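You operate a simulated robot arm through the tools that you are given. There is no shell and no other tool. Be economical: measure what you need, move in short steps, check, and stop when the job is done.

You are at the controls of a simulated robot arm. One attempt, no reset.

TASK
Reset the safety valve to lift at the card's pressure and prove it.
Fine: turn the spring dial with the rig bled, shut the bleed valve, pump till it lifts, open the bleed valve again.

The check looks at the end state, three seconds after you hand in, the way a careful person would. Anything else that was tipped, shoved, dropped, spilled or broken makes it a failure.

THE ROBOT
A 6-joint arm with a two-finger parallel gripper, fixed in place. Base frame: the origin is at the foot of the arm, x ahead of it, y to its left, z up; the work surface is at about z = 898. Units: mm, degrees, N and s.
With the tool pointing down near the work surface it reaches from about 240 to 640 mm from the base axis. Its first joint turns from -66.0 to 66.0 degrees. Payload 2.7 kg.
The tool frame sits at the grasp point between the pads (the TCP): z along the fingers, y along the line on which they close. The tips reach 23 mm beyond it. Largest opening 94 mm; finger width 38, thickness 10; the body of the gripper, 54 by 96 mm, starts 39 mm behind the TCP.
Orientation is that of the tool frame in the base frame, as a unit quaternion [w, x, y, z]. With the fingers straight down and closing along the base's y, the tool's x points along the base's -x, its y along +y and its z along -z.

THE INTERFACE
- The arm moves only by the tool send_rows. Its arguments are lists of equal length, an entry for each row: "delta_rot": the turn, a rotation vector about the tool's x, y, z in units of 180 degrees (1.0 is 180 degrees), a list of three; "delta_pos": the shift along the tool's x, y, z in units of 150 mm (1.0 is 150 mm), a list of three; "hand": the closure in counts, from 0 (fully open) to 255 (shut). In form: {"delta_rot": [[ax, ay, az], ...], "delta_pos": [[dx, dy, dz], ...], "hand": [hand, ...]}. A call has 1 to 8 rows; each row is the pose to reach, as a shift and turn from the pose commanded when the call began, along the tool's axes at that moment. A call with a number of a shift or a turn outside -1 to 1 is refused whole. A row lasts 0.2 s, in which the tool goes at most 50 mm and 8.6 degrees; a call with a longer step from one row to the next is refused whole, and so is a gripper value outside its range. A pose out of reach is approached as far as the arm can. The call stops where the force on the tool passes 40 N (or 10 N more than at its start, if that is more) or the arm is blocked; 0.2 s more then pass. Each finger travels about 45 mm/s and halts on what it meets, pressing with about 28 N; the grip force reading is that of the motor and also rises with nothing between the fingers. The clock runs only during rows and for 0.2 s after the last one: add rows that repeat a pose to give the fingers time. It gives the time, the measured TCP pose, the force on the tool (base axes), the opening and the grip force at its end, in the units of the frame above (readings bear some noise).
- Cameras (640 x 400 px; columns grow to the right, rows downward): "scene" is fixed at [88.7, -440.7, 1416]; the picture's right is [0.65, -0.76, 0.00], its down [-0.34, -0.29, -0.89] and it looks along [0.68, 0.58, -0.45] (base axes); focal length 326 px, centre (320, 200). "wrist" rides on the gripper at [86, 16, -74] in the tool frame; the picture's right is [-0.18, 0.98, 0.00], its down [-0.58, -0.11, -0.81] and it looks along [-0.79, -0.15, 0.59] (tool axes); focal length 243 px, centre (320, 200). There is no depth. A picture from a camera that has moved, and an enlarged one, comes with that camera's place and axes in the base frame and with its lens.
- grab_frame(camera): a new picture of that camera. The clock stands still meanwhile.
- zoom(camera, box): a new picture of the part [left, top, right, bottom] of that camera's present view, enlarged. The clock stands still meanwhile.
- finish_job(): hands the job in; it is judged then, once.

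Go step by step. Nothing tells you positions but the pictures and the camera data: compare them with the known pose of the tool, close in by small moves and look again before you grip or let go. The budget is 120 turns and 64 pictures, counting those below and the enlarged ones. Unless the task says otherwise, let go and move clear before handing in, and close with one line.

The tools are called after "Call:" by a JSON object that holds its "fn" and its "kwargs". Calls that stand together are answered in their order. send_rows: Moves the arm, as the interface text tells. Its arguments: {"type":"object","properties":{"delta_rot":{"type":"array","items":{"type":"array","items":{"type":"number"}}},"delta_pos":{"type":"array","items":{"type":"array","items":{"type":"number"}}},"hand":{"type":"array","items":{"type":"number"}}},"required":["delta_rot","delta_pos","hand"]} The other tools are called the same way: grab_frame (camera) takes a picture; zoom (camera, box) takes an enlarged picture of a part of a camera's view; finish_job () hands the job in.

At the start:

```text
time: 0.0
ee_pos: [448.9, 99.8, 1163.8]
tcp_rot: [0.0, 0.0, 1.0, 0.0]
force: [-0.7, 0.1, -0.4]
finger_gap: 94.1
grasp_force: 0.0
```

scene: 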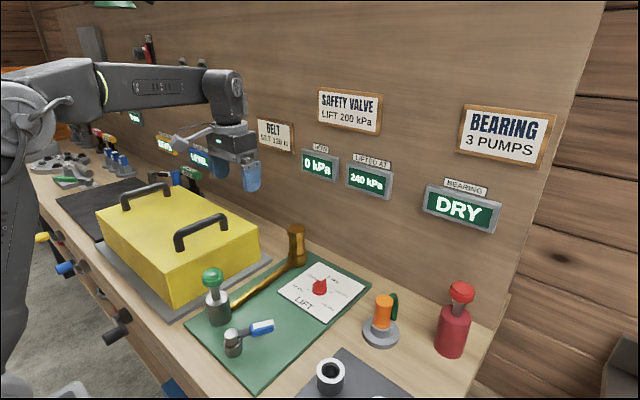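
wrist: 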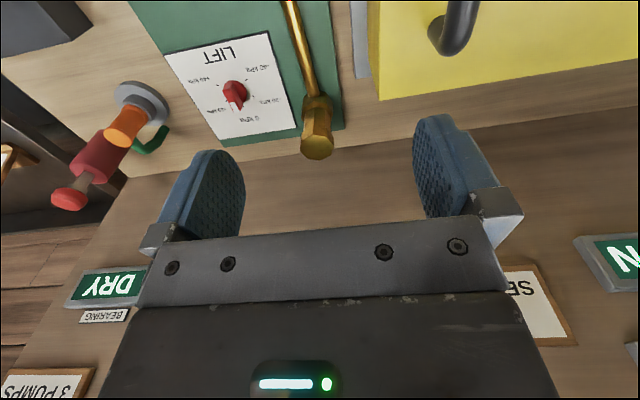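

The card says lift at 200 kPa and the readout shows the last lift at 240 kPa. I'll enlarge the bench area to see the dial, the pump and the bleed valve.

Call:
{"fn": "zoom", "kwargs": {"camera": "scene", "box": [180, 220, 400, 380]}}

Call:
{"fn": "zoom", "kwargs": {"camera": "wrist", "box": [150, 20, 310, 150]}}

Call:
{"fn": "zoom", "kwargs": {"camera": "scene", "box": [240, 70, 560, 250]}}

```text
2.50 times, centred on (290, 300) of scene
camera zoom: at [88.7, -440.7, 1416.0], right [0.65, -0.76, 0.0], down [-0.34, -0.29, -0.89], along [0.68, 0.58, -0.45], focal length 814 px, centre (395, -50)
```

zoom: 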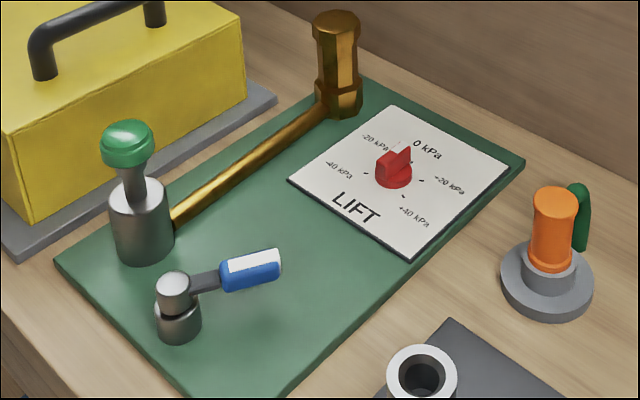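

```text
3.08 times, centred on (230, 85) of wrist
camera zoom: at [363.6, 116.9, 1238.5], right [0.18, 0.98, 0.0], down [0.58, -0.11, 0.81], along [0.79, -0.15, -0.59], focal length 746 px, centre (597, 554)
```

zoom: 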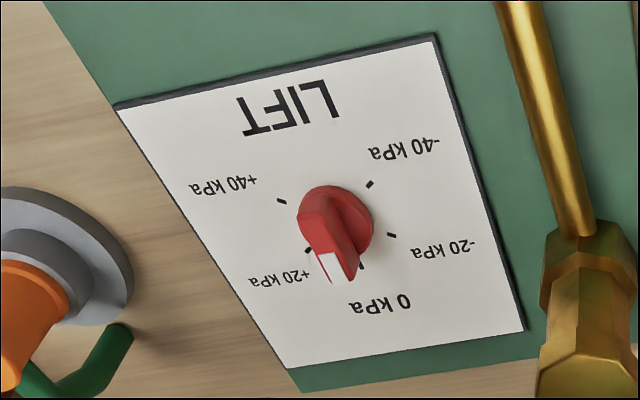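

```text
2.00 times, centred on (400, 160) of scene
camera zoom: at [88.7, -440.7, 1416.0], right [0.65, -0.76, 0.0], down [-0.34, -0.29, -0.89], along [0.68, 0.58, -0.45], focal length 651 px, centre (160, 280)
```

zoom: 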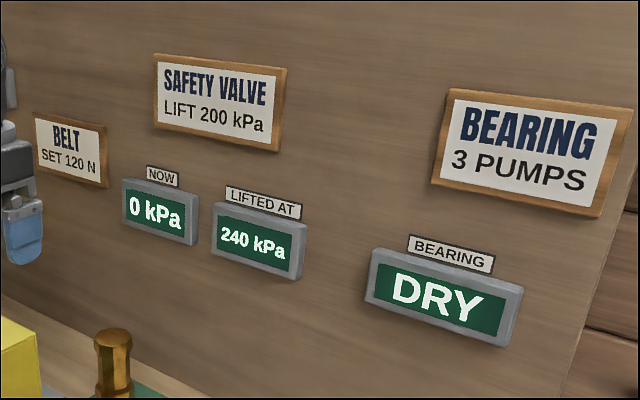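

The dial marker reads close to 0, so I need about −40. The wrist and scene views don't fully agree on bench height, so I'll move over the dial and look again.

Call:
{"fn": "send_rows", "kwargs": {"delta_rot": [[0, 0, 0], [0, 0, 0], [0, 0, 0], [0, 0, 0], [0, 0, 0]], "delta_pos": [[0, -0.23, 0.1], [0, -0.46, 0.2], [0, -0.7, 0.3], [0, -0.93, 0.4], [0, -0.93, 0.4]], "hand": [0, 0, 0, 0, 0]}}

Call:
{"fn": "grab_frame", "kwargs": {"camera": "wrist"}}

Call:
{"fn": "grab_frame", "kwargs": {"camera": "scene"}}

```text
time: 1.2
ee_pos: [450.5, -41.7, 1102.8]
tcp_rot: [0.0, -0.001, 1.0, 0.0]
force: [0.5, -0.6, -0.5]
finger_gap: 94.3
grasp_force: 0.0
```

```text
58 pictures are left
camera wrist: at [363.5, -23.5, 1176.9], right [0.18, 0.98, 0.0], down [0.58, -0.11, 0.81], along [0.79, -0.15, -0.59], focal length 243 px, centre (320, 200)
```

wrist: 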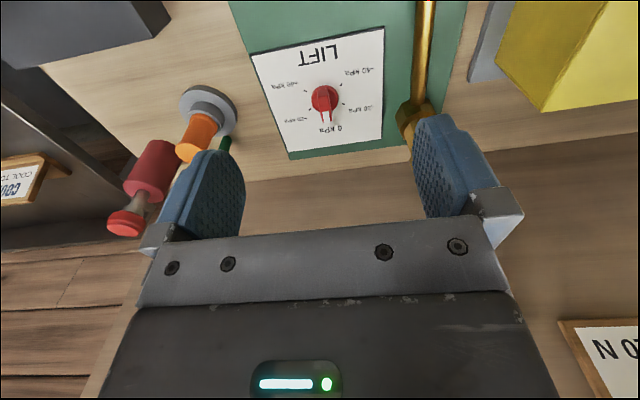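

```text
57 pictures are left
```

scene: 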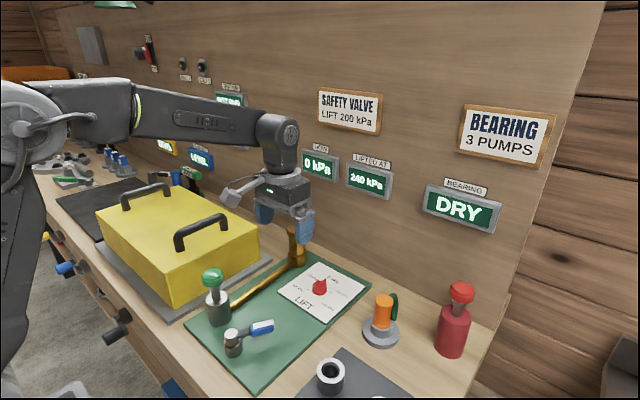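

Triangulating from both cameras puts the dial near (542, −51), z about 875. I'll enlarge it to read the ticks.

Call:
{"fn": "zoom", "kwargs": {"camera": "wrist", "box": [250, 30, 400, 150]}}

Call:
{"fn": "zoom", "kwargs": {"camera": "scene", "box": [270, 250, 370, 330]}}

```text
3.33 times, centred on (325, 90) of wrist
camera zoom: at [363.5, -23.5, 1176.9], right [0.18, 0.98, 0.0], down [0.58, -0.11, 0.81], along [0.79, -0.15, -0.59], focal length 809 px, centre (303, 567)
```

zoom: 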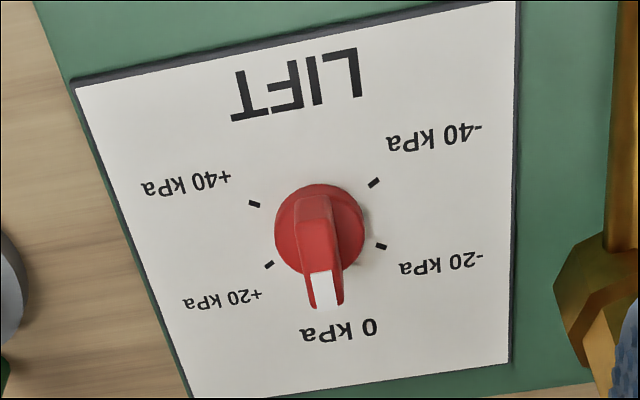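

```text
5.00 times, centred on (320, 290) of scene
camera zoom: at [88.7, -440.8, 1416.0], right [0.65, -0.76, 0.0], down [-0.34, -0.29, -0.89], along [0.68, 0.58, -0.45], focal length 1627 px, centre (320, -250)
```

zoom: 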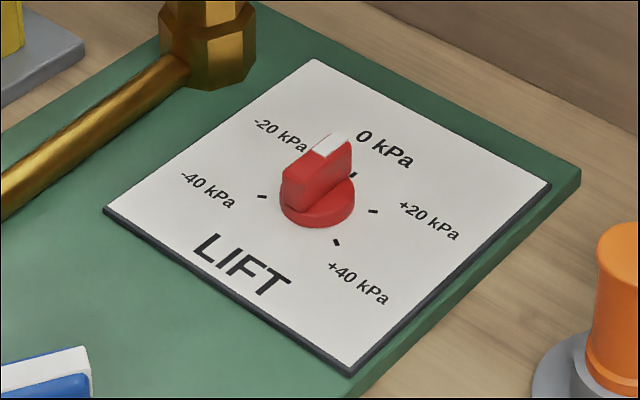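

The ticks fit a circle centred at about (544, −51): 0 points to +x, and −40 is 120° counter-clockwise seen from above. I'll descend to above the knob.

Call:
{"fn": "send_rows", "kwargs": {"delta_rot": [[0, 0, 0], [0, 0, 0], [0, 0, 0], [0, 0, 0], [0, 0, 0]], "delta_pos": [[-0.157, -0.017, 0.24], [-0.314, -0.034, 0.48], [-0.471, -0.051, 0.72], [-0.627, -0.067, 0.96], [-0.627, -0.067, 0.96]], "hand": [0, 0, 0, 0, 0]}}

Call:
{"fn": "grab_frame", "kwargs": {"camera": "wrist"}}

Call:
{"fn": "zoom", "kwargs": {"camera": "scene", "box": [230, 200, 390, 320]}}

```text
time: 2.4
ee_pos: [544.0, -48.1, 958.4]
tcp_rot: [0.0, 0.0, 1.0, 0.001]
force: [-0.4, -0.3, -0.1]
finger_gap: 94.1
grasp_force: 0.0
```

```text
54 pictures are left
camera wrist: at [457.9, -31.9, 1032.5], right [0.18, 0.98, 0.0], down [0.58, -0.11, 0.81], along [0.79, -0.15, -0.59], focal length 243 px, centre (320, 200)
```

wrist: 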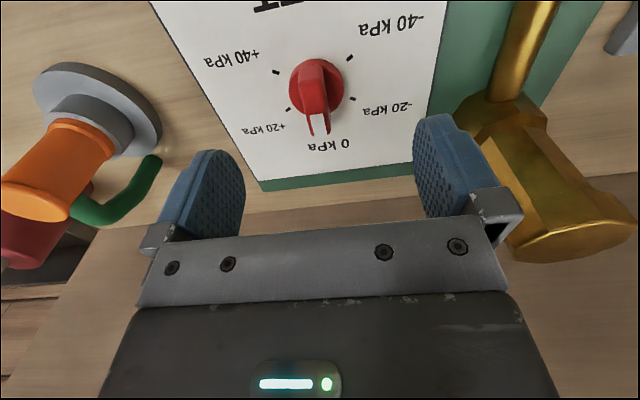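

```text
3.33 times, centred on (310, 260) of scene
camera zoom: at [88.7, -440.7, 1416.0], right [0.65, -0.76, 0.0], down [-0.34, -0.29, -0.89], along [0.68, 0.58, -0.45], focal length 1085 px, centre (353, 0)
```

zoom: 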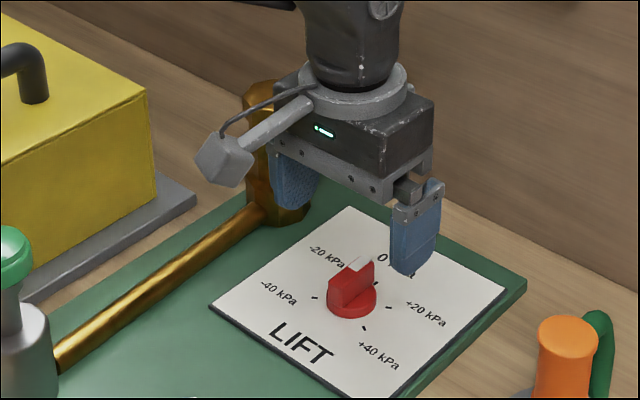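

The tick geometry agrees with the panel at z ≈ 870, and the fingers straddle the blade. I'll lower so the tips are at about 883, then close.

Call:
{"fn": "send_rows", "kwargs": {"delta_rot": [[0, 0, 0], [0, 0, 0], [0, 0, 0], [0, 0, 0], [0, 0, 0], [0, 0, 0], [0, 0, 0], [0, 0, 0]], "delta_pos": [[0.01, -0.01, 0.17], [0.01, -0.01, 0.34], [0.01, -0.01, 0.34], [0.01, -0.01, 0.34], [0.01, -0.01, 0.34], [0.01, -0.01, 0.34], [0.01, -0.01, 0.34], [0.01, -0.01, 0.34]], "hand": [0, 0, 180, 180, 180, 180, 180, 180]}}

Call:
{"fn": "zoom", "kwargs": {"camera": "scene", "box": [230, 200, 390, 320]}}

Call:
{"fn": "grab_frame", "kwargs": {"camera": "wrist"}}

```text
time: 4.2
ee_pos: [543.1, -50.3, 907.4]
tcp_rot: [0.0, 0.0, 1.0, 0.001]
force: [0.8, -4.6, -1.7]
finger_gap: 33.0
grasp_force: 45.1
```

```text
3.33 times, centred on (310, 260) of scene
camera zoom: at [88.7, -440.9, 1415.9], right [0.65, -0.76, 0.0], down [-0.34, -0.29, -0.89], along [0.68, 0.58, -0.45], focal length 1085 px, centre (353, 0)
```

zoom: 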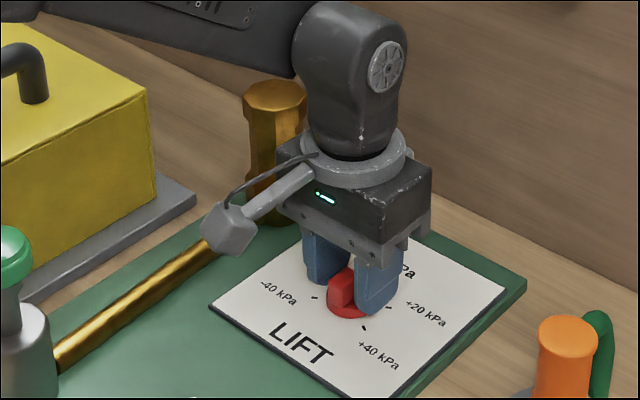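

```text
51 pictures are left
camera wrist: at [456.1, -33.7, 982.8], right [0.18, 0.98, 0.0], down [0.58, -0.11, 0.81], along [0.79, -0.15, -0.59], focal length 243 px, centre (320, 200)
```

wrist: 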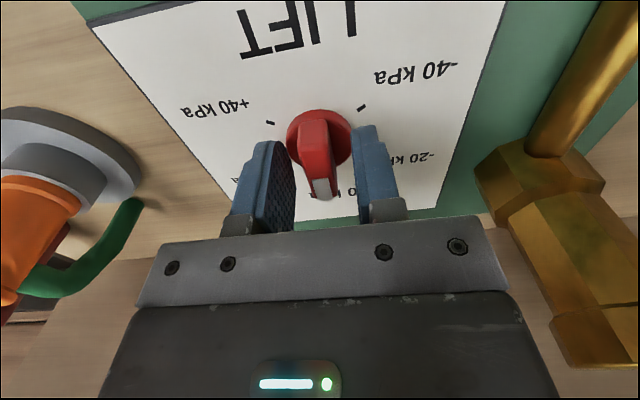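

The fingers stopped at 33 mm, probably on the round base of the knob. I'll open a little, rise 9 mm and close on the blade.

Call:
{"fn": "send_rows", "kwargs": {"delta_rot": [[0, 0, 0], [0, 0, 0], [0, 0, 0], [0, 0, 0], [0, 0, 0], [0, 0, 0], [0, 0, 0]], "delta_pos": [[0, 0, 0], [0, 0, 0], [0, 0, -0.06], [0, 0, -0.06], [0, 0, -0.06], [0, 0, -0.06], [0, 0, -0.06]], "hand": [120, 120, 120, 230, 230, 230, 230]}}

Call:
{"fn": "grab_frame", "kwargs": {"camera": "wrist"}}

```text
time: 5.8
ee_pos: [542.4, -50.1, 918.8]
tcp_rot: [0.0, 0.0, 1.0, 0.001]
force: [0.6, -2.2, -0.2]
finger_gap: 14.0
grasp_force: 44.4
```

```text
50 pictures are left
camera wrist: at [456.3, -33.7, 992.3], right [0.18, 0.98, 0.0], down [0.58, -0.11, 0.81], along [0.79, -0.15, -0.59], focal length 243 px, centre (320, 200)
```

wrist: 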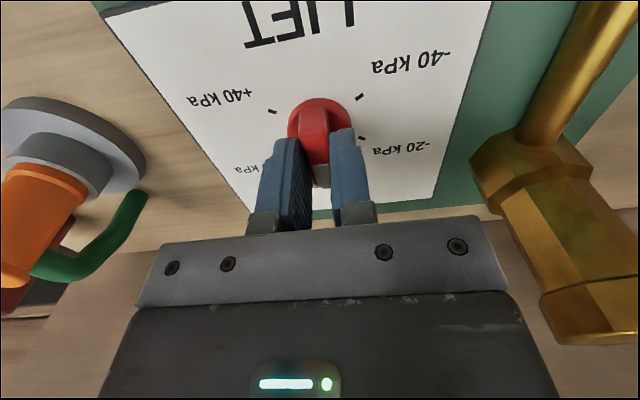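

The blade is gripped at 14 mm. I'll turn 60° counter-clockwise first and check.

Call:
{"fn": "send_rows", "kwargs": {"delta_rot": [[0, 0, -0.0417], [0, 0, -0.0833], [0, 0, -0.125], [0, 0, -0.1667], [0, 0, -0.2083], [0, 0, -0.25], [0, 0, -0.2917], [0, 0, -0.3333]], "delta_pos": [[0, 0, 0], [0, 0, 0], [0, 0, 0], [0, 0, 0], [0, 0, 0], [0, 0, 0], [0, 0, 0], [0, 0, 0]], "hand": [230, 230, 230, 230, 230, 230, 230, 230]}}

Call:
{"fn": "grab_frame", "kwargs": {"camera": "wrist"}}

Call:
{"fn": "grab_frame", "kwargs": {"camera": "scene"}}

```text
time: 7.6
ee_pos: [542.0, -49.0, 918.0]
tcp_rot: [0.0, -0.501, 0.865, 0.001]
force: [-9.8, 14.1, 4.8]
finger_gap: 13.8
grasp_force: 45.3
```

```text
49 pictures are left
camera wrist: at [485.2, -115.6, 992.3], right [-0.76, 0.65, 0.0], down [0.38, 0.45, 0.81], along [0.52, 0.62, -0.59], focal length 243 px, centre (320, 200)
```

wrist: 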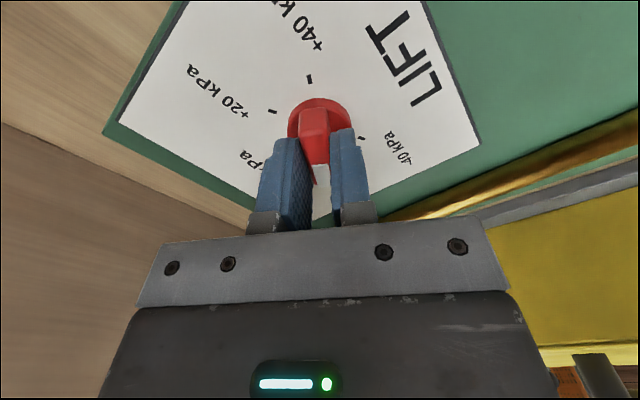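

```text
48 pictures are left
```

scene: 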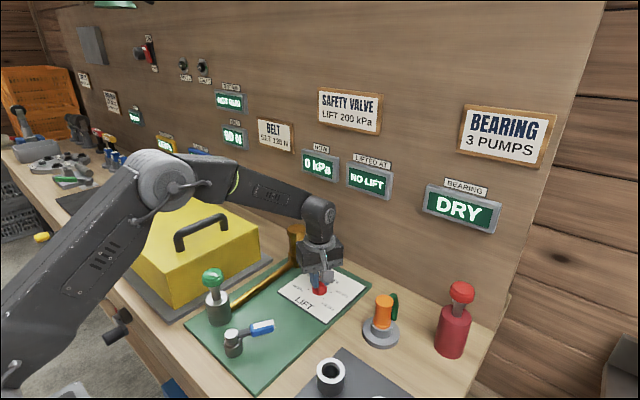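

It turns cleanly, and the lift readout now shows NO LIFT. I'll make the second 60°, easing slightly toward the knob's push.

Call:
{"fn": "send_rows", "kwargs": {"delta_rot": [[0, 0, -0.0417], [0, 0, -0.0833], [0, 0, -0.125], [0, 0, -0.1667], [0, 0, -0.2083], [0, 0, -0.25], [0, 0, -0.2917], [0, 0, -0.3333]], "delta_pos": [[0, 0.007, 0], [0, 0.007, 0], [0, 0.007, 0], [0, 0.007, 0], [0, 0.007, 0], [0, 0.007, 0], [0, 0.007, 0], [0, 0.007, 0]], "hand": [230, 230, 230, 230, 230, 230, 230, 230]}}

Call:
{"fn": "grab_frame", "kwargs": {"camera": "wrist"}}

```text
time: 9.4
ee_pos: [540.2, -49.2, 918.4]
tcp_rot: [0.0, 0.866, -0.499, -0.002]
force: [-23.8, 20.7, 6.8]
finger_gap: 13.8
grasp_force: 45.5
```

```text
47 pictures are left
camera wrist: at [570.2, -131.7, 992.0], right [-0.94, -0.33, 0.0], down [-0.19, 0.56, 0.81], along [-0.27, 0.76, -0.59], focal length 243 px, centre (320, 200)
```

wrist: 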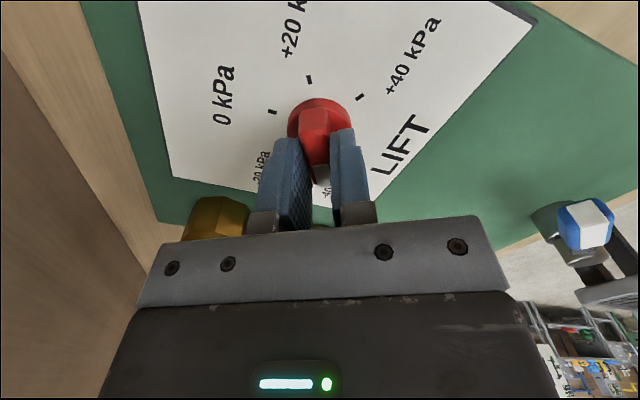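

Turned 120° in total. I'll open, rise clear and look at the dial.

Call:
{"fn": "send_rows", "kwargs": {"delta_rot": [[0, 0, 0], [0, 0, 0], [0, 0, 0], [0, 0, 0], [0, 0, 0], [0, 0, 0], [0, 0, 0]], "delta_pos": [[0, 0, 0], [0, 0, 0], [0, 0, 0], [0, 0, -0.25], [0, 0, -0.5], [0, 0, -0.75], [0, 0, -0.75]], "hand": [130, 100, 100, 100, 100, 100, 100]}}

Call:
{"fn": "zoom", "kwargs": {"camera": "scene", "box": [270, 250, 370, 330]}}

Call:
{"fn": "grab_frame", "kwargs": {"camera": "wrist"}}

```text
time: 11.0
ee_pos: [540.9, -50.2, 1031.1]
tcp_rot: [-0.002, 0.866, -0.5, 0.0]
force: [1.2, 0.9, 0.3]
finger_gap: 57.3
grasp_force: 0.0
```

```text
5.00 times, centred on (320, 290) of scene
camera zoom: at [88.7, -440.7, 1416.0], right [0.65, -0.76, 0.0], down [-0.34, -0.29, -0.89], along [0.68, 0.58, -0.45], focal length 1627 px, centre (320, -250)
```

zoom: 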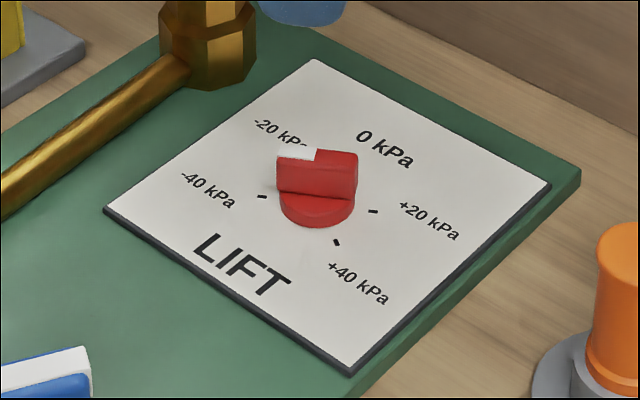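

```text
45 pictures are left
camera wrist: at [570.8, -133.0, 1104.5], right [-0.94, -0.33, 0.0], down [-0.2, 0.56, 0.81], along [-0.27, 0.76, -0.59], focal length 243 px, centre (320, 200)
```

wrist: 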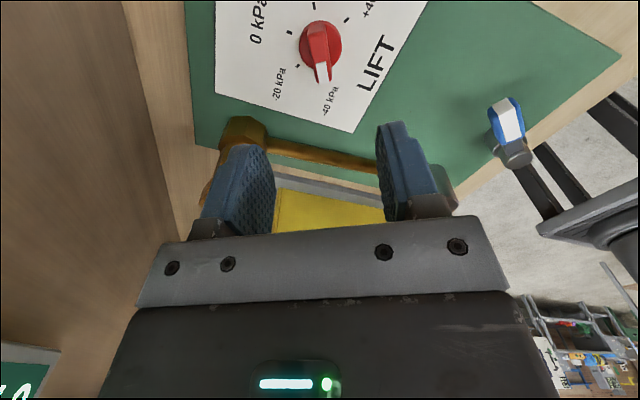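

Call:
{"fn": "zoom", "kwargs": {"camera": "wrist", "box": [250, 0, 410, 100]}}

Call:
{"fn": "zoom", "kwargs": {"camera": "scene", "box": [190, 260, 290, 370]}}

```text
4.00 times, centred on (330, 50) of wrist
camera zoom: at [570.8, -133.0, 1104.5], right [-0.94, -0.33, 0.0], down [-0.2, 0.56, 0.81], along [-0.27, 0.76, -0.59], focal length 970 px, centre (280, 800)
```

zoom: 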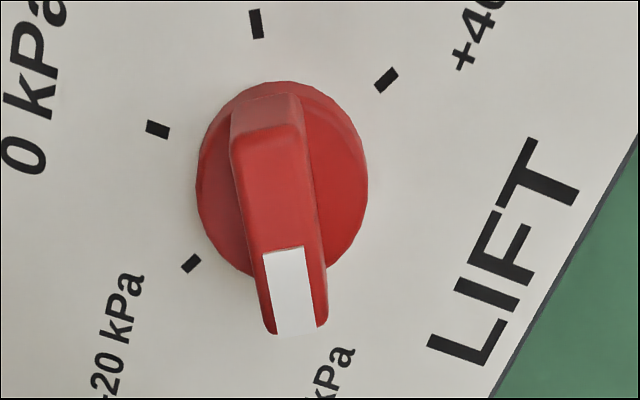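

```text
3.64 times, centred on (240, 315) of scene
camera zoom: at [88.7, -440.7, 1416.0], right [0.65, -0.76, 0.0], down [-0.34, -0.29, -0.89], along [0.68, 0.58, -0.45], focal length 1184 px, centre (611, -218)
```

zoom: 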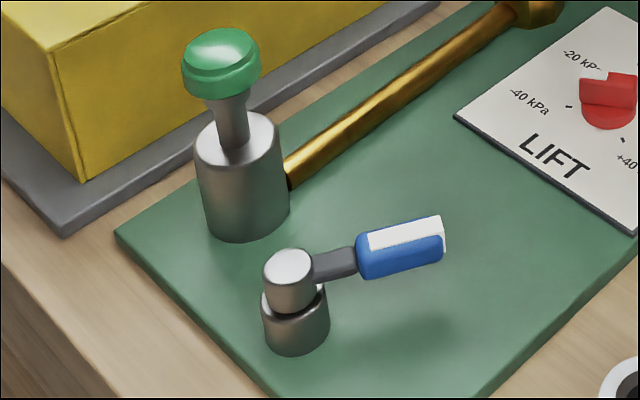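

The pointer is at about 118–120°, on −40. Next I'll rotate the wrist back and retreat over the bleed lever, which looks to be around (313, −30), for a closer look.

Call:
{"fn": "send_rows", "kwargs": {"delta_rot": [[0, 0, 0.0417], [0, 0, 0.0833], [0, 0, 0.125], [0, 0, 0.1667], [0, 0, 0.2083], [0, 0, 0.25], [0, 0, 0.2917], [0, 0, 0.3333]], "delta_pos": [[-0.05, 0.087, -0.05], [-0.1, 0.173, -0.1], [-0.15, 0.26, -0.15], [-0.2, 0.346, -0.2], [-0.25, 0.433, -0.25], [-0.3, 0.52, -0.3], [-0.35, 0.606, -0.35], [-0.4, 0.693, -0.4]], "hand": [100, 100, 100, 100, 100, 100, 100, 100]}}

Call:
{"fn": "send_rows", "kwargs": {"delta_rot": [[0, 0, 0.0417], [0, 0, 0.0833], [0, 0, 0.125], [0, 0, 0.1667], [0, 0, 0.2083], [0, 0, 0.25], [0, 0, 0.2917], [0, 0, 0.3333]], "delta_pos": [[0.05, 0.087, 0.0], [0.1, 0.173, 0.0], [0.15, 0.26, 0.0], [0.2, 0.346, 0.0], [0.25, 0.433, 0.0], [0.3, 0.52, 0.0], [0.35, 0.606, 0.0], [0.4, 0.693, 0.0]], "hand": [100, 100, 100, 100, 100, 100, 100, 100]}}

Call:
{"fn": "grab_frame", "kwargs": {"camera": "wrist"}}

```text
time: 12.8
ee_pos: [421.2, -49.7, 1091.0]
tcp_rot: [0.0, -0.5, 0.866, 0.0]
force: [0.6, -0.1, 0.5]
finger_gap: 57.0
grasp_force: 0.1
```

```text
time: 14.6
ee_pos: [301.0, -50.7, 1089.6]
tcp_rot: [0.0, 0.001, 1.0, 0.0]
force: [0.3, 0.3, -0.1]
finger_gap: 57.3
grasp_force: 0.0
```

```text
42 pictures are left
camera wrist: at [215.2, -33.4, 1164.5], right [0.19, 0.98, 0.0], down [0.58, -0.11, 0.81], along [0.79, -0.15, -0.59], focal length 243 px, centre (320, 200)
```

wrist: 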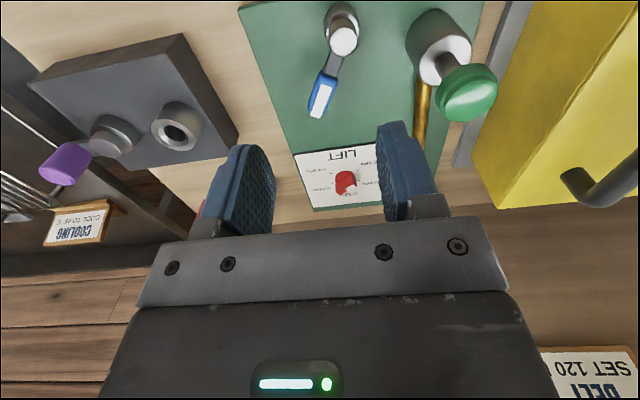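

Call:
{"fn": "zoom", "kwargs": {"camera": "wrist", "box": [280, 0, 520, 150]}}

```text
2.67 times, centred on (400, 75) of wrist
camera zoom: at [215.2, -33.4, 1164.5], right [0.19, 0.98, 0.0], down [0.58, -0.11, 0.81], along [0.79, -0.15, -0.59], focal length 647 px, centre (107, 533)
```

zoom: 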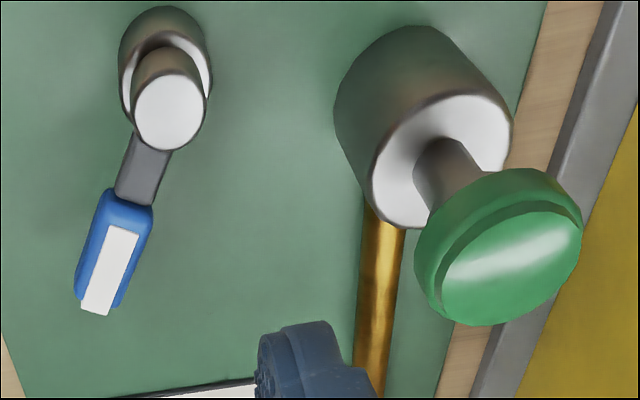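

The lever pivots at about (312, −30), pointing −30°, with its handle top at z ≈ 917 and the pump knob near (351, 74, 970). I'll go above the handle with the tool yawed to match.

Call:
{"fn": "send_rows", "kwargs": {"delta_rot": [[0, 0, 0.0417], [0, 0, 0.0833], [0, 0, 0.125], [0, 0, 0.1667], [0, 0, 0.1667]], "delta_pos": [[-0.105, -0.015, 0.15], [-0.21, -0.031, 0.3], [-0.315, -0.046, 0.45], [-0.42, -0.062, 0.6], [-0.42, -0.062, 0.6]], "hand": [100, 100, 100, 100, 100]}}

Call:
{"fn": "grab_frame", "kwargs": {"camera": "wrist"}}

Call:
{"fn": "zoom", "kwargs": {"camera": "scene", "box": [180, 240, 308, 340]}}

```text
time: 15.8
ee_pos: [364.5, -60.1, 1000.0]
tcp_rot: [0.0, 0.259, 0.966, 0.001]
force: [-0.8, -1.1, 0.5]
finger_gap: 57.4
grasp_force: 0.1
```

```text
40 pictures are left
camera wrist: at [298.2, -2.1, 1074.0], right [0.65, 0.76, 0.0], down [0.45, -0.39, 0.81], along [0.61, -0.53, -0.59], focal length 243 px, centre (320, 200)
```

wrist: 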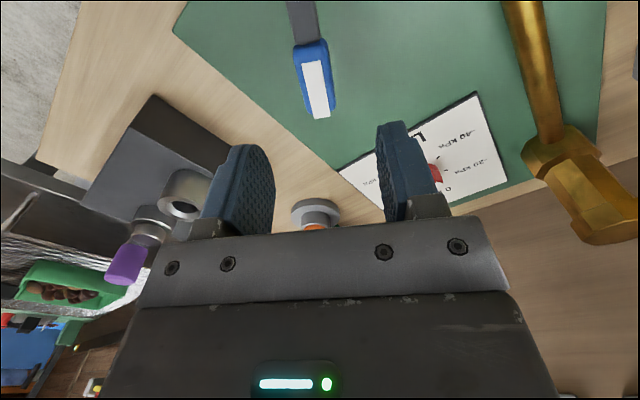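

```text
4.00 times, centred on (244, 290) of scene
camera zoom: at [88.7, -440.7, 1416.0], right [0.65, -0.76, 0.0], down [-0.34, -0.29, -0.89], along [0.68, 0.58, -0.45], focal length 1302 px, centre (624, -160)
```

zoom: 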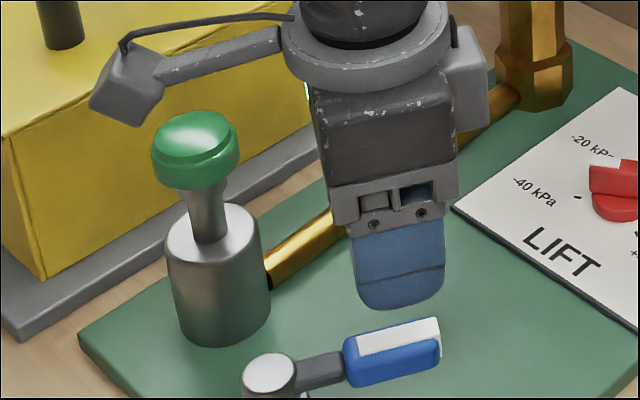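

The jaws straddle the handle line. I'll lower to tips ≈ 899 and close on the handle.

Call:
{"fn": "send_rows", "kwargs": {"delta_rot": [[0, 0, 0], [0, 0, 0], [0, 0, 0], [0, 0, 0], [0, 0, 0], [0, 0, 0], [0, 0, 0]], "delta_pos": [[-0.008, -0.014, 0.26], [-0.008, -0.014, 0.52], [-0.008, -0.014, 0.52], [-0.008, -0.014, 0.52], [-0.008, -0.014, 0.52], [-0.008, -0.014, 0.52], [-0.008, -0.014, 0.52]], "hand": [100, 100, 100, 225, 225, 225, 225]}}

Call:
{"fn": "grab_frame", "kwargs": {"camera": "wrist"}}

Call:
{"fn": "zoom", "kwargs": {"camera": "scene", "box": [180, 240, 308, 360]}}

```text
time: 17.4
ee_pos: [363.7, -62.6, 923.1]
tcp_rot: [0.0, 0.259, 0.966, 0.001]
force: [0.1, -3.2, -5.4]
finger_gap: 22.1
grasp_force: 45.0
```

```text
38 pictures are left
camera wrist: at [297.8, -3.9, 996.9], right [0.65, 0.76, 0.0], down [0.45, -0.39, 0.81], along [0.61, -0.52, -0.59], focal length 243 px, centre (320, 200)
```

wrist: 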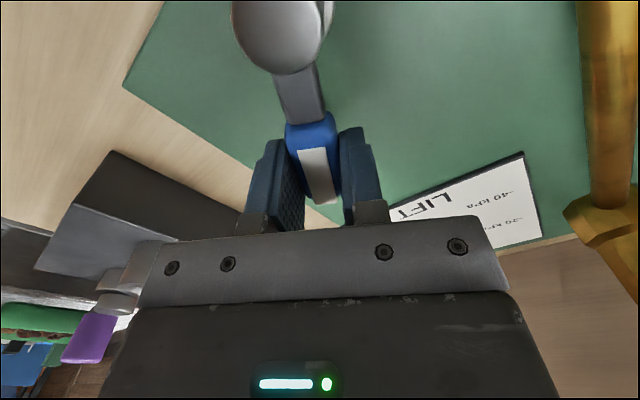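

```text
3.33 times, centred on (244, 300) of scene
camera zoom: at [88.7, -440.8, 1416.0], right [0.65, -0.76, 0.0], down [-0.34, -0.29, -0.89], along [0.68, 0.58, -0.45], focal length 1085 px, centre (573, -133)
```

zoom: 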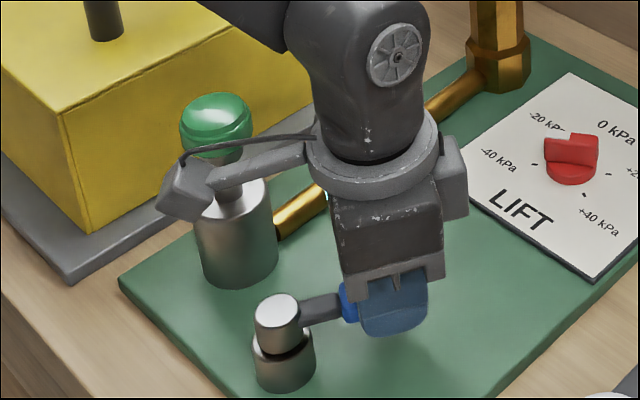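

Gripped at 22 mm; the pivot checks out at (312, −29). I'll swing the lever 30° clockwise, away from the pump, watching the force.

Call:
{"fn": "send_rows", "kwargs": {"delta_rot": [[0, 0, 0.0417], [0, 0, 0.0833], [0, 0, 0.125], [0, 0, 0.1667]], "delta_pos": [[0.006, -0.0535, 0], [0.019, -0.1057, 0], [0.0387, -0.1555, 0], [0.065, -0.2022, 0]], "hand": [225, 225, 225, 225]}}

```text
time: 18.4
ee_pos: [342.4, -84.7, 922.6]
tcp_rot: [0.0, 0.502, 0.865, 0.001]
force: [7.6, -30.2, -19.7]
finger_gap: 22.1
grasp_force: 44.4
```

Call:
{"fn": "zoom", "kwargs": {"camera": "scene", "box": [180, 240, 308, 360]}}

Call:
{"fn": "grab_frame", "kwargs": {"camera": "wrist"}}

```text
3.33 times, centred on (244, 300) of scene
camera zoom: at [89.1, -441.6, 1415.7], right [0.65, -0.76, 0.0], down [-0.34, -0.29, -0.89], along [0.68, 0.58, -0.45], focal length 1085 px, centre (573, -133)
```

zoom: 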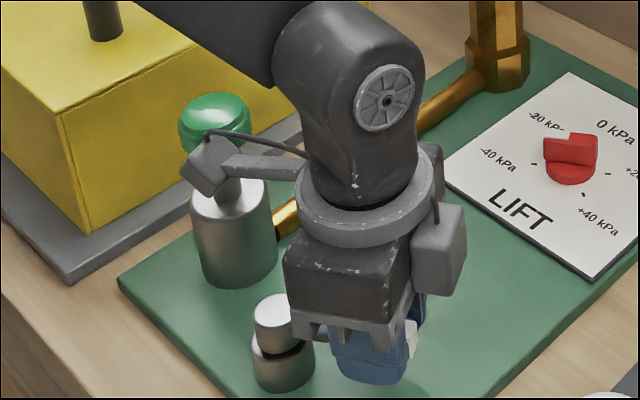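

```text
35 pictures are left
camera wrist: at [312.4, -0.9, 996.9], right [0.94, 0.33, 0.0], down [0.19, -0.56, 0.81], along [0.27, -0.76, -0.59], focal length 243 px, centre (320, 200)
```

wrist: 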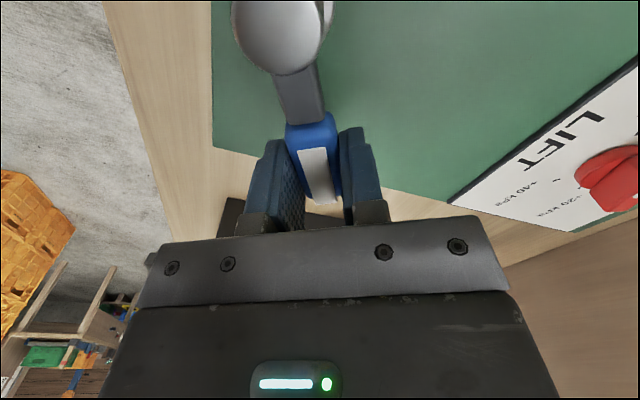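

The lever followed. The force is mostly radial, so I'll ease 2 mm outward and continue the swing.

Call:
{"fn": "send_rows", "kwargs": {"delta_rot": [[0, 0, 0], [0, 0, 0.0417], [0, 0, 0.0833], [0, 0, 0.125], [0, 0, 0.1667]], "delta_pos": [[-0.015, 0, 0], [-0.009, -0.0535, 0], [0.004, -0.1057, 0], [0.0237, -0.1555, 0], [0.05, -0.2022, 0]], "hand": [225, 225, 225, 225, 225]}}

```text
time: 19.6
ee_pos: [309.6, -93.2, 922.3]
tcp_rot: [-0.001, 0.707, 0.707, 0.002]
force: [-11.5, -30.0, 5.8]
finger_gap: 21.6
grasp_force: 44.4
```

Call:
{"fn": "send_rows", "kwargs": {"delta_rot": [[0, 0, 0], [0, 0, 0.0417], [0, 0, 0.0833], [0, 0, 0.125], [0, 0, 0.1667]], "delta_pos": [[-0.012, 0, 0], [-0.006, -0.0535, 0], [0.007, -0.1057, 0], [0.0267, -0.1555, 0], [0.053, -0.2022, 0]], "hand": [225, 225, 225, 225, 225]}}

Call:
{"fn": "grab_frame", "kwargs": {"camera": "wrist"}}

Call:
{"fn": "grab_frame", "kwargs": {"camera": "scene"}}

```text
time: 20.3
ee_pos: [309.4, -90.5, 922.0]
tcp_rot: [0.009, 0.756, 0.655, 0.008]
force: [12.7, -1.2, -13.7]
finger_gap: 26.9
grasp_force: 45.2
stopped in row 3: the force on the tool passed its limit (the readings are from after the stop); the commanded pose is now the measured one
```

```text
34 pictures are left
camera wrist: at [336.0, -7.4, 997.9], right [0.95, -0.32, 0.02], down [-0.21, -0.56, 0.8], along [-0.25, -0.76, -0.59], focal length 243 px, centre (320, 200)
```

wrist: 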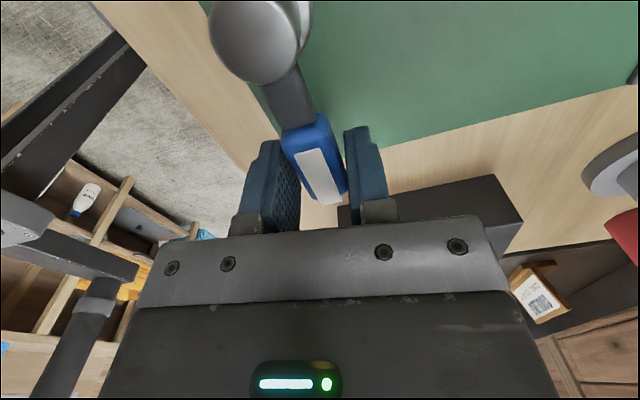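

```text
33 pictures are left
```

scene: 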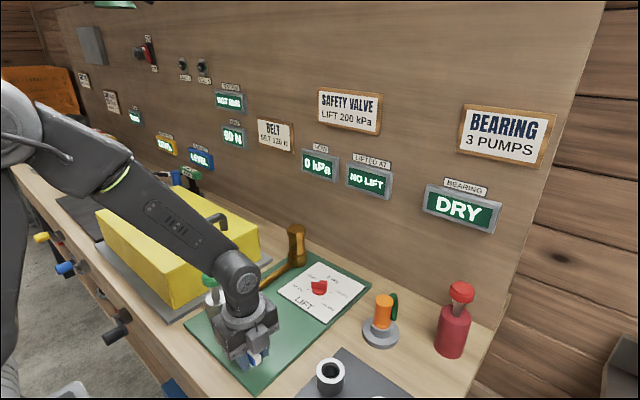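

The lever hit its stop at about −90°, square to the pipe, so it's presumably shut. I'll release, rise and check.

Call:
{"fn": "send_rows", "kwargs": {"delta_rot": [[0, 0, 0], [0, 0, 0], [0, 0, 0], [0, 0, 0], [0, 0, 0], [0, 0, 0], [0, 0, 0]], "delta_pos": [[0, 0, 0], [0, 0, 0], [0, 0, 0], [0, 0, -0.27], [0, 0, -0.54], [0, 0, -0.8], [0, 0, -0.8]], "hand": [100, 100, 100, 100, 100, 100, 100]}}

Call:
{"fn": "grab_frame", "kwargs": {"camera": "wrist"}}

Call:
{"fn": "zoom", "kwargs": {"camera": "scene", "box": [180, 240, 308, 360]}}

```text
time: 21.9
ee_pos: [306.0, -90.9, 1043.5]
tcp_rot: [0.008, 0.76, 0.65, 0.007]
force: [0.2, 0.7, -0.3]
finger_gap: 57.6
grasp_force: 0.1
```

```text
32 pictures are left
camera wrist: at [332.9, -7.8, 1118.4], right [0.94, -0.33, 0.02], down [-0.21, -0.56, 0.8], along [-0.26, -0.76, -0.6], focal length 243 px, centre (320, 200)
```

wrist: 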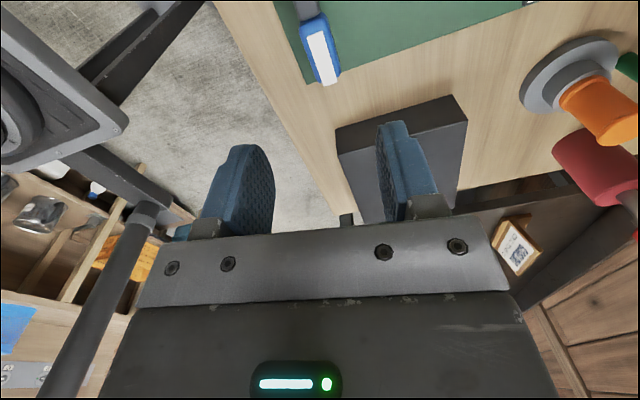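

```text
3.33 times, centred on (244, 300) of scene
camera zoom: at [88.7, -440.7, 1416.0], right [0.65, -0.76, 0.0], down [-0.34, -0.29, -0.89], along [0.68, 0.58, -0.45], focal length 1085 px, centre (573, -133)
```

zoom: 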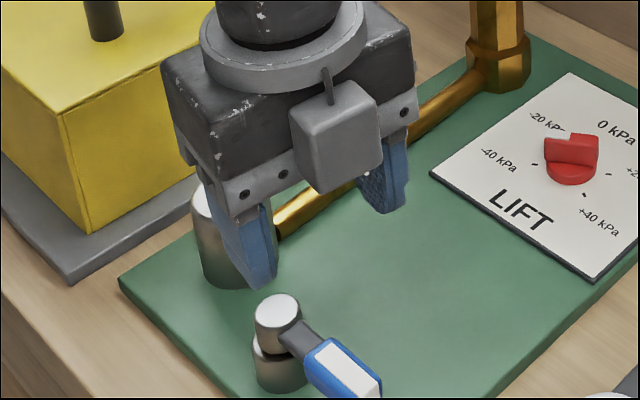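

The lever is now at about −95° and the dial is untouched. I'll move over the pump knob with the fingers closed and yaw back to zero.

Call:
{"fn": "send_rows", "kwargs": {"delta_rot": [[0, 0, -0.0417], [0, 0, -0.0833], [0, 0, -0.125], [0, 0, -0.1667], [0, 0, -0.2083], [0, 0, -0.25], [0, 0, -0.2917], [0, 0, -0.3333]], "delta_pos": [[0.07, 0.007, -0.1], [0.14, 0.015, -0.1], [0.21, 0.022, -0.1], [0.28, 0.03, -0.1], [0.35, 0.037, -0.1], [0.42, 0.045, -0.1], [0.49, 0.052, -0.1], [0.563, 0.06, -0.1]], "hand": [255, 255, 255, 255, 255, 255, 255, 255]}}

Call:
{"fn": "send_rows", "kwargs": {"delta_rot": [[0, 0, -0.0432], [0, 0, -0.0864], [0, 0, -0.1296], [0, 0, -0.1729], [0, 0, -0.2161], [0, 0, -0.2161]], "delta_pos": [[0.046, 0.105, 0], [0.091, 0.21, 0], [0.137, 0.316, 0], [0.182, 0.421, 0], [0.228, 0.527, 0], [0.228, 0.527, 0]], "hand": [255, 255, 255, 255, 255, 255]}}

Call:
{"fn": "grab_frame", "kwargs": {"camera": "wrist"}}

Call:
{"fn": "grab_frame", "kwargs": {"camera": "scene"}}

```text
time: 23.7
ee_pos: [326.7, -9.2, 1058.0]
tcp_rot: [0.011, 0.331, 0.943, 0.003]
force: [0.7, -0.5, -0.4]
finger_gap: 0.0
grasp_force: 27.9
```

```text
time: 25.1
ee_pos: [349.4, 73.4, 1058.5]
tcp_rot: [0.01, -0.002, 1.0, -0.001]
force: [0.1, 0.2, -0.7]
finger_gap: 0.0
grasp_force: 27.8
```

```text
30 pictures are left
camera wrist: at [261.4, 90.7, 1131.5], right [0.18, 0.98, 0.0], down [0.56, -0.11, 0.82], along [0.81, -0.15, -0.57], focal length 243 px, centre (320, 200)
```

wrist: 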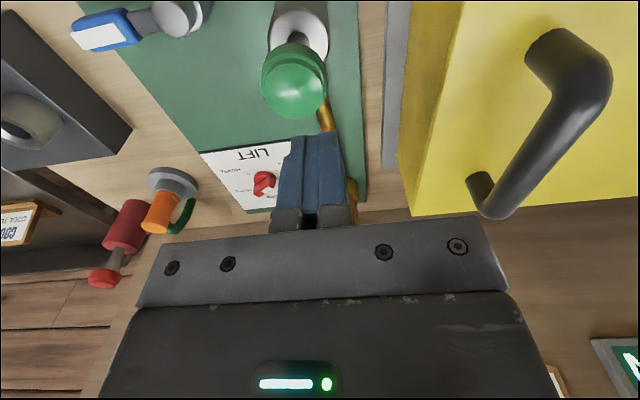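

```text
29 pictures are left
```

scene: 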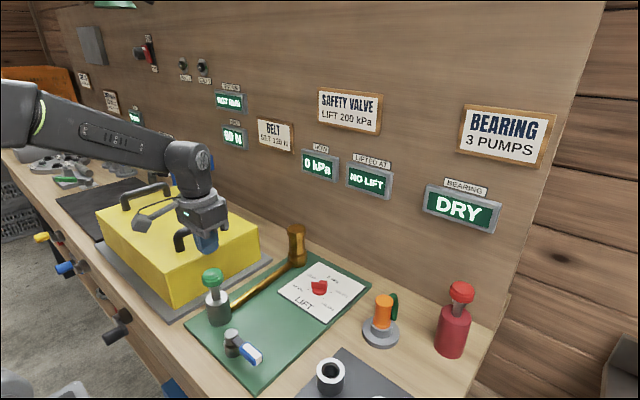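

Re-triangulating, the knob is closer to (346, 62, 983). I'll shift there and look before pressing.

Call:
{"fn": "send_rows", "kwargs": {"delta_rot": [[0, 0.0067, 0], [0, 0.0067, 0]], "delta_pos": [[0.02, -0.073, 0.14], [0.02, -0.073, 0.14]], "hand": [255, 255]}}

Call:
{"fn": "grab_frame", "kwargs": {"camera": "wrist"}}

Call:
{"fn": "zoom", "kwargs": {"camera": "scene", "box": [160, 220, 288, 340]}}

```text
time: 25.7
ee_pos: [346.2, 62.9, 1037.4]
tcp_rot: [0.001, -0.001, 1.0, -0.002]
force: [0.9, -1.2, 0.9]
finger_gap: 0.1
grasp_force: 28.3
```

```text
28 pictures are left
camera wrist: at [260.1, 79.6, 1111.6], right [0.18, 0.98, 0.0], down [0.58, -0.11, 0.81], along [0.79, -0.15, -0.59], focal length 243 px, centre (320, 200)
```

wrist: 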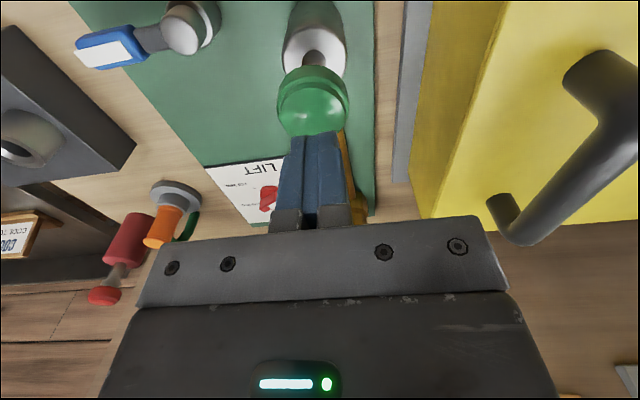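

```text
3.33 times, centred on (224, 280) of scene
camera zoom: at [88.7, -440.7, 1416.0], right [0.65, -0.76, 0.0], down [-0.34, -0.29, -0.89], along [0.68, 0.58, -0.45], focal length 1085 px, centre (640, -67)
```

zoom: 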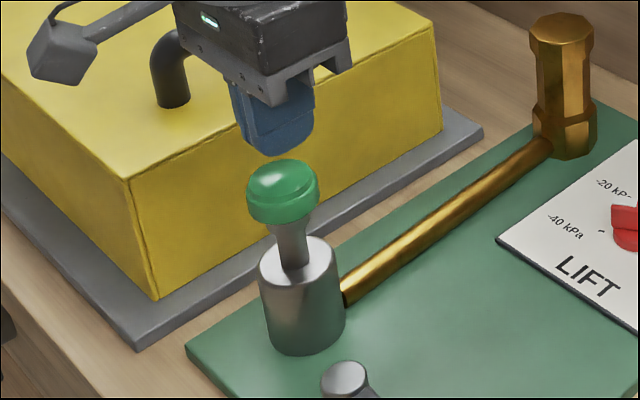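

The fingers sit directly above the knob. I'll press down gradually and watch force and readout.

Call:
{"fn": "send_rows", "kwargs": {"delta_rot": [[0, 0, 0], [0, 0, 0], [0, 0, 0], [0, 0, 0], [0, 0, 0], [0, 0, 0]], "delta_pos": [[0, 0, 0.12], [0, 0, 0.2], [0, 0, 0.26], [0, 0, 0.32], [0, 0, 0.38], [0, 0, 0.44]], "hand": [255, 255, 255, 255, 255, 255]}}

Call:
{"fn": "grab_frame", "kwargs": {"camera": "scene"}}

```text
time: 27.1
ee_pos: [347.7, 62.6, 978.6]
tcp_rot: [0.001, -0.001, 1.0, -0.001]
force: [-9.6, -0.9, 17.1]
finger_gap: 0.2
grasp_force: 28.2
stopped in row 6: the force on the tool passed its limit (the readings are from after the stop); the commanded pose is now the measured one
```

```text
26 pictures are left
```

scene: 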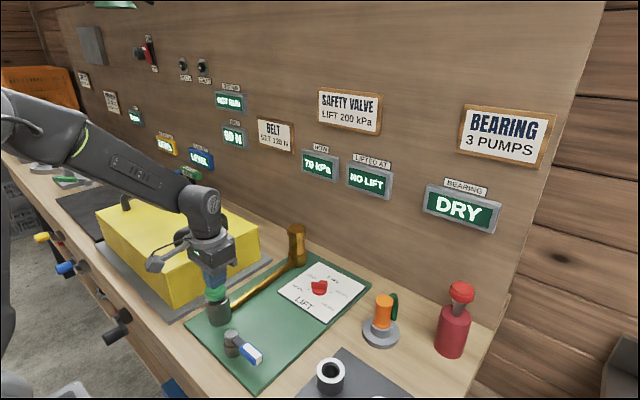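

One stroke gives 70 kPa, so the bleed is shut. I'll raise and stroke again.

Call:
{"fn": "send_rows", "kwargs": {"delta_rot": [[0, 0, 0], [0, 0, 0], [0, 0, 0], [0, 0, 0], [0, 0, 0], [0, 0, 0], [0, 0, 0]], "delta_pos": [[0, 0, -0.2], [0, 0, -0.33], [0, 0, -0.33], [0, 0, -0.2], [0, 0, -0.13], [0, 0, -0.06], [0, 0, 0]], "hand": [255, 255, 255, 255, 255, 255, 255]}}

Call:
{"fn": "zoom", "kwargs": {"camera": "scene", "box": [190, 140, 430, 340]}}

```text
time: 28.7
ee_pos: [347.5, 63.2, 978.3]
tcp_rot: [0.003, -0.002, 1.0, 0.0]
force: [-7.9, 1.9, 17.6]
finger_gap: 0.1
grasp_force: 28.2
```

```text
2.00 times, centred on (310, 240) of scene
camera zoom: at [88.3, -440.7, 1416.0], right [0.65, -0.76, 0.0], down [-0.34, -0.29, -0.89], along [0.68, 0.58, -0.45], focal length 651 px, centre (340, 120)
```

zoom: 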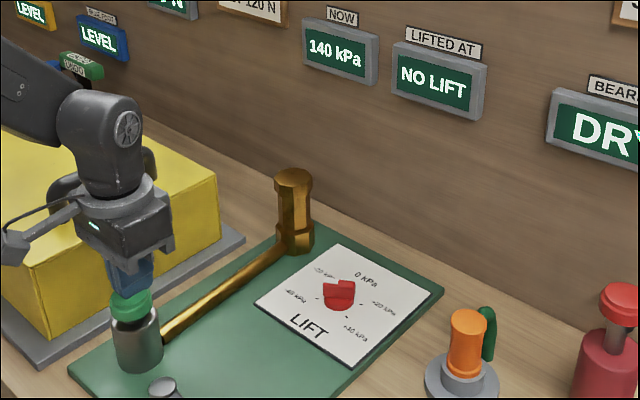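

140 kPa. One more stroke should lift the valve.

Call:
{"fn": "send_rows", "kwargs": {"delta_rot": [[0, 0, 0], [0, 0, 0], [0, 0, 0], [0, 0, 0], [0, 0, 0], [0, 0, 0], [0, 0, 0]], "delta_pos": [[0, 0, -0.2], [0, 0, -0.33], [0, 0, -0.33], [0, 0, -0.2], [0, 0, -0.13], [0, 0, -0.06], [0, 0, 0]], "hand": [255, 255, 255, 255, 255, 255, 255]}}

Call:
{"fn": "zoom", "kwargs": {"camera": "scene", "box": [190, 140, 430, 340]}}

```text
time: 30.3
ee_pos: [348.6, 62.7, 978.3]
tcp_rot: [0.002, -0.001, 1.0, -0.001]
force: [-5.5, -2.6, 17.3]
finger_gap: 0.2
grasp_force: 28.0
```

```text
2.00 times, centred on (310, 240) of scene
camera zoom: at [88.4, -440.8, 1416.0], right [0.65, -0.76, 0.0], down [-0.34, -0.29, -0.89], along [0.68, 0.58, -0.45], focal length 651 px, centre (340, 120)
```

zoom: 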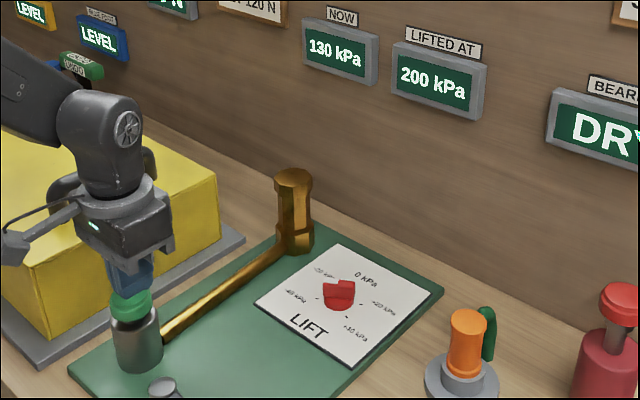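

The valve lifted at 200 kPa. Now I'll go back to the lever, which is at about −95°, to reopen the bleed.

Call:
{"fn": "send_rows", "kwargs": {"delta_rot": [[0, 0, 0], [0, 0, 0], [0, 0, 0.0444], [0, 0, 0.0889], [0, 0, 0.1333], [0, 0, 0.1778], [0, 0, 0.2222], [0, 0, 0.2667]], "delta_pos": [[0, 0, -0.25], [0, 0, -0.45], [0.022, -0.085, -0.45], [0.044, -0.169, -0.45], [0.067, -0.254, -0.45], [0.089, -0.338, -0.45], [0.111, -0.423, -0.45], [0.133, -0.507, -0.45]], "hand": [255, 255, 255, 255, 100, 100, 100, 100]}}

Call:
{"fn": "send_rows", "kwargs": {"delta_rot": [[0, 0, 0.0435], [0, 0, 0.087], [0, 0, 0.1306], [0, 0, 0.1741], [0, 0, 0.2176], [0, 0, 0.2611], [0, 0, 0.2611]], "delta_pos": [[-0.048, -0.073, 0], [-0.096, -0.146, 0], [-0.144, -0.219, 0], [-0.191, -0.292, 0], [-0.239, -0.365, 0], [-0.287, -0.438, 0], [-0.287, -0.438, 0]], "hand": [100, 100, 100, 100, 100, 100, 100]}}

Call:
{"fn": "grab_frame", "kwargs": {"camera": "wrist"}}

```text
time: 32.1
ee_pos: [327.6, -13.7, 1045.4]
tcp_rot: [0.002, 0.408, 0.913, 0.0]
force: [-0.4, -0.5, 0.0]
finger_gap: 57.1
grasp_force: 0.1
```

```text
time: 33.7
ee_pos: [306.9, -88.7, 1045.0]
tcp_rot: [0.002, 0.737, 0.675, 0.0]
force: [-0.3, -0.7, 0.4]
finger_gap: 57.0
grasp_force: 0.1
```

```text
23 pictures are left
camera wrist: at [330.9, -4.1, 1119.7], right [0.96, -0.27, 0.0], down [-0.16, -0.57, 0.81], along [-0.22, -0.78, -0.59], focal length 243 px, centre (320, 200)
```

wrist: 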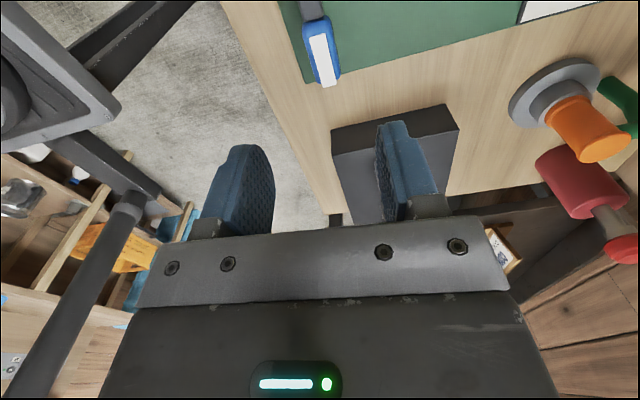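

The handle centre is at (307, −91), right below the tool. I'll descend and grip.

Call:
{"fn": "send_rows", "kwargs": {"delta_rot": [[0, 0, 0], [0, 0, 0], [0, 0, 0], [0, 0, 0], [0, 0, 0], [0, 0, 0], [0, 0, 0], [0, 0, 0]], "delta_pos": [[0, 0, 0.27], [0, 0, 0.54], [0, 0, 0.815], [0, 0, 0.815], [0, 0, 0.815], [0, 0, 0.815], [0, 0, 0.815], [0, 0, 0.815]], "hand": [100, 100, 100, 100, 225, 225, 225, 225]}}

```text
time: 35.5
ee_pos: [308.5, -87.7, 921.8]
tcp_rot: [0.002, 0.735, 0.678, 0.001]
force: [9.6, -3.0, -7.2]
finger_gap: 24.4
grasp_force: 45.2
```

Call:
{"fn": "send_rows", "kwargs": {"delta_rot": [[0, 0, -0.0417], [0, 0, -0.0833], [0, 0, -0.125], [0, 0, -0.1667]], "delta_pos": [[0.003, 0.0505, 0], [0.012, 0.1, 0], [0.028, 0.148, 0], [0.05, 0.193, 0]], "hand": [225, 225, 225, 225]}}

```text
time: 36.5
ee_pos: [334.5, -82.3, 922.4]
tcp_rot: [-0.003, 0.535, 0.845, -0.001]
force: [-24.1, 22.0, 4.7]
finger_gap: 22.2
grasp_force: 44.8
```

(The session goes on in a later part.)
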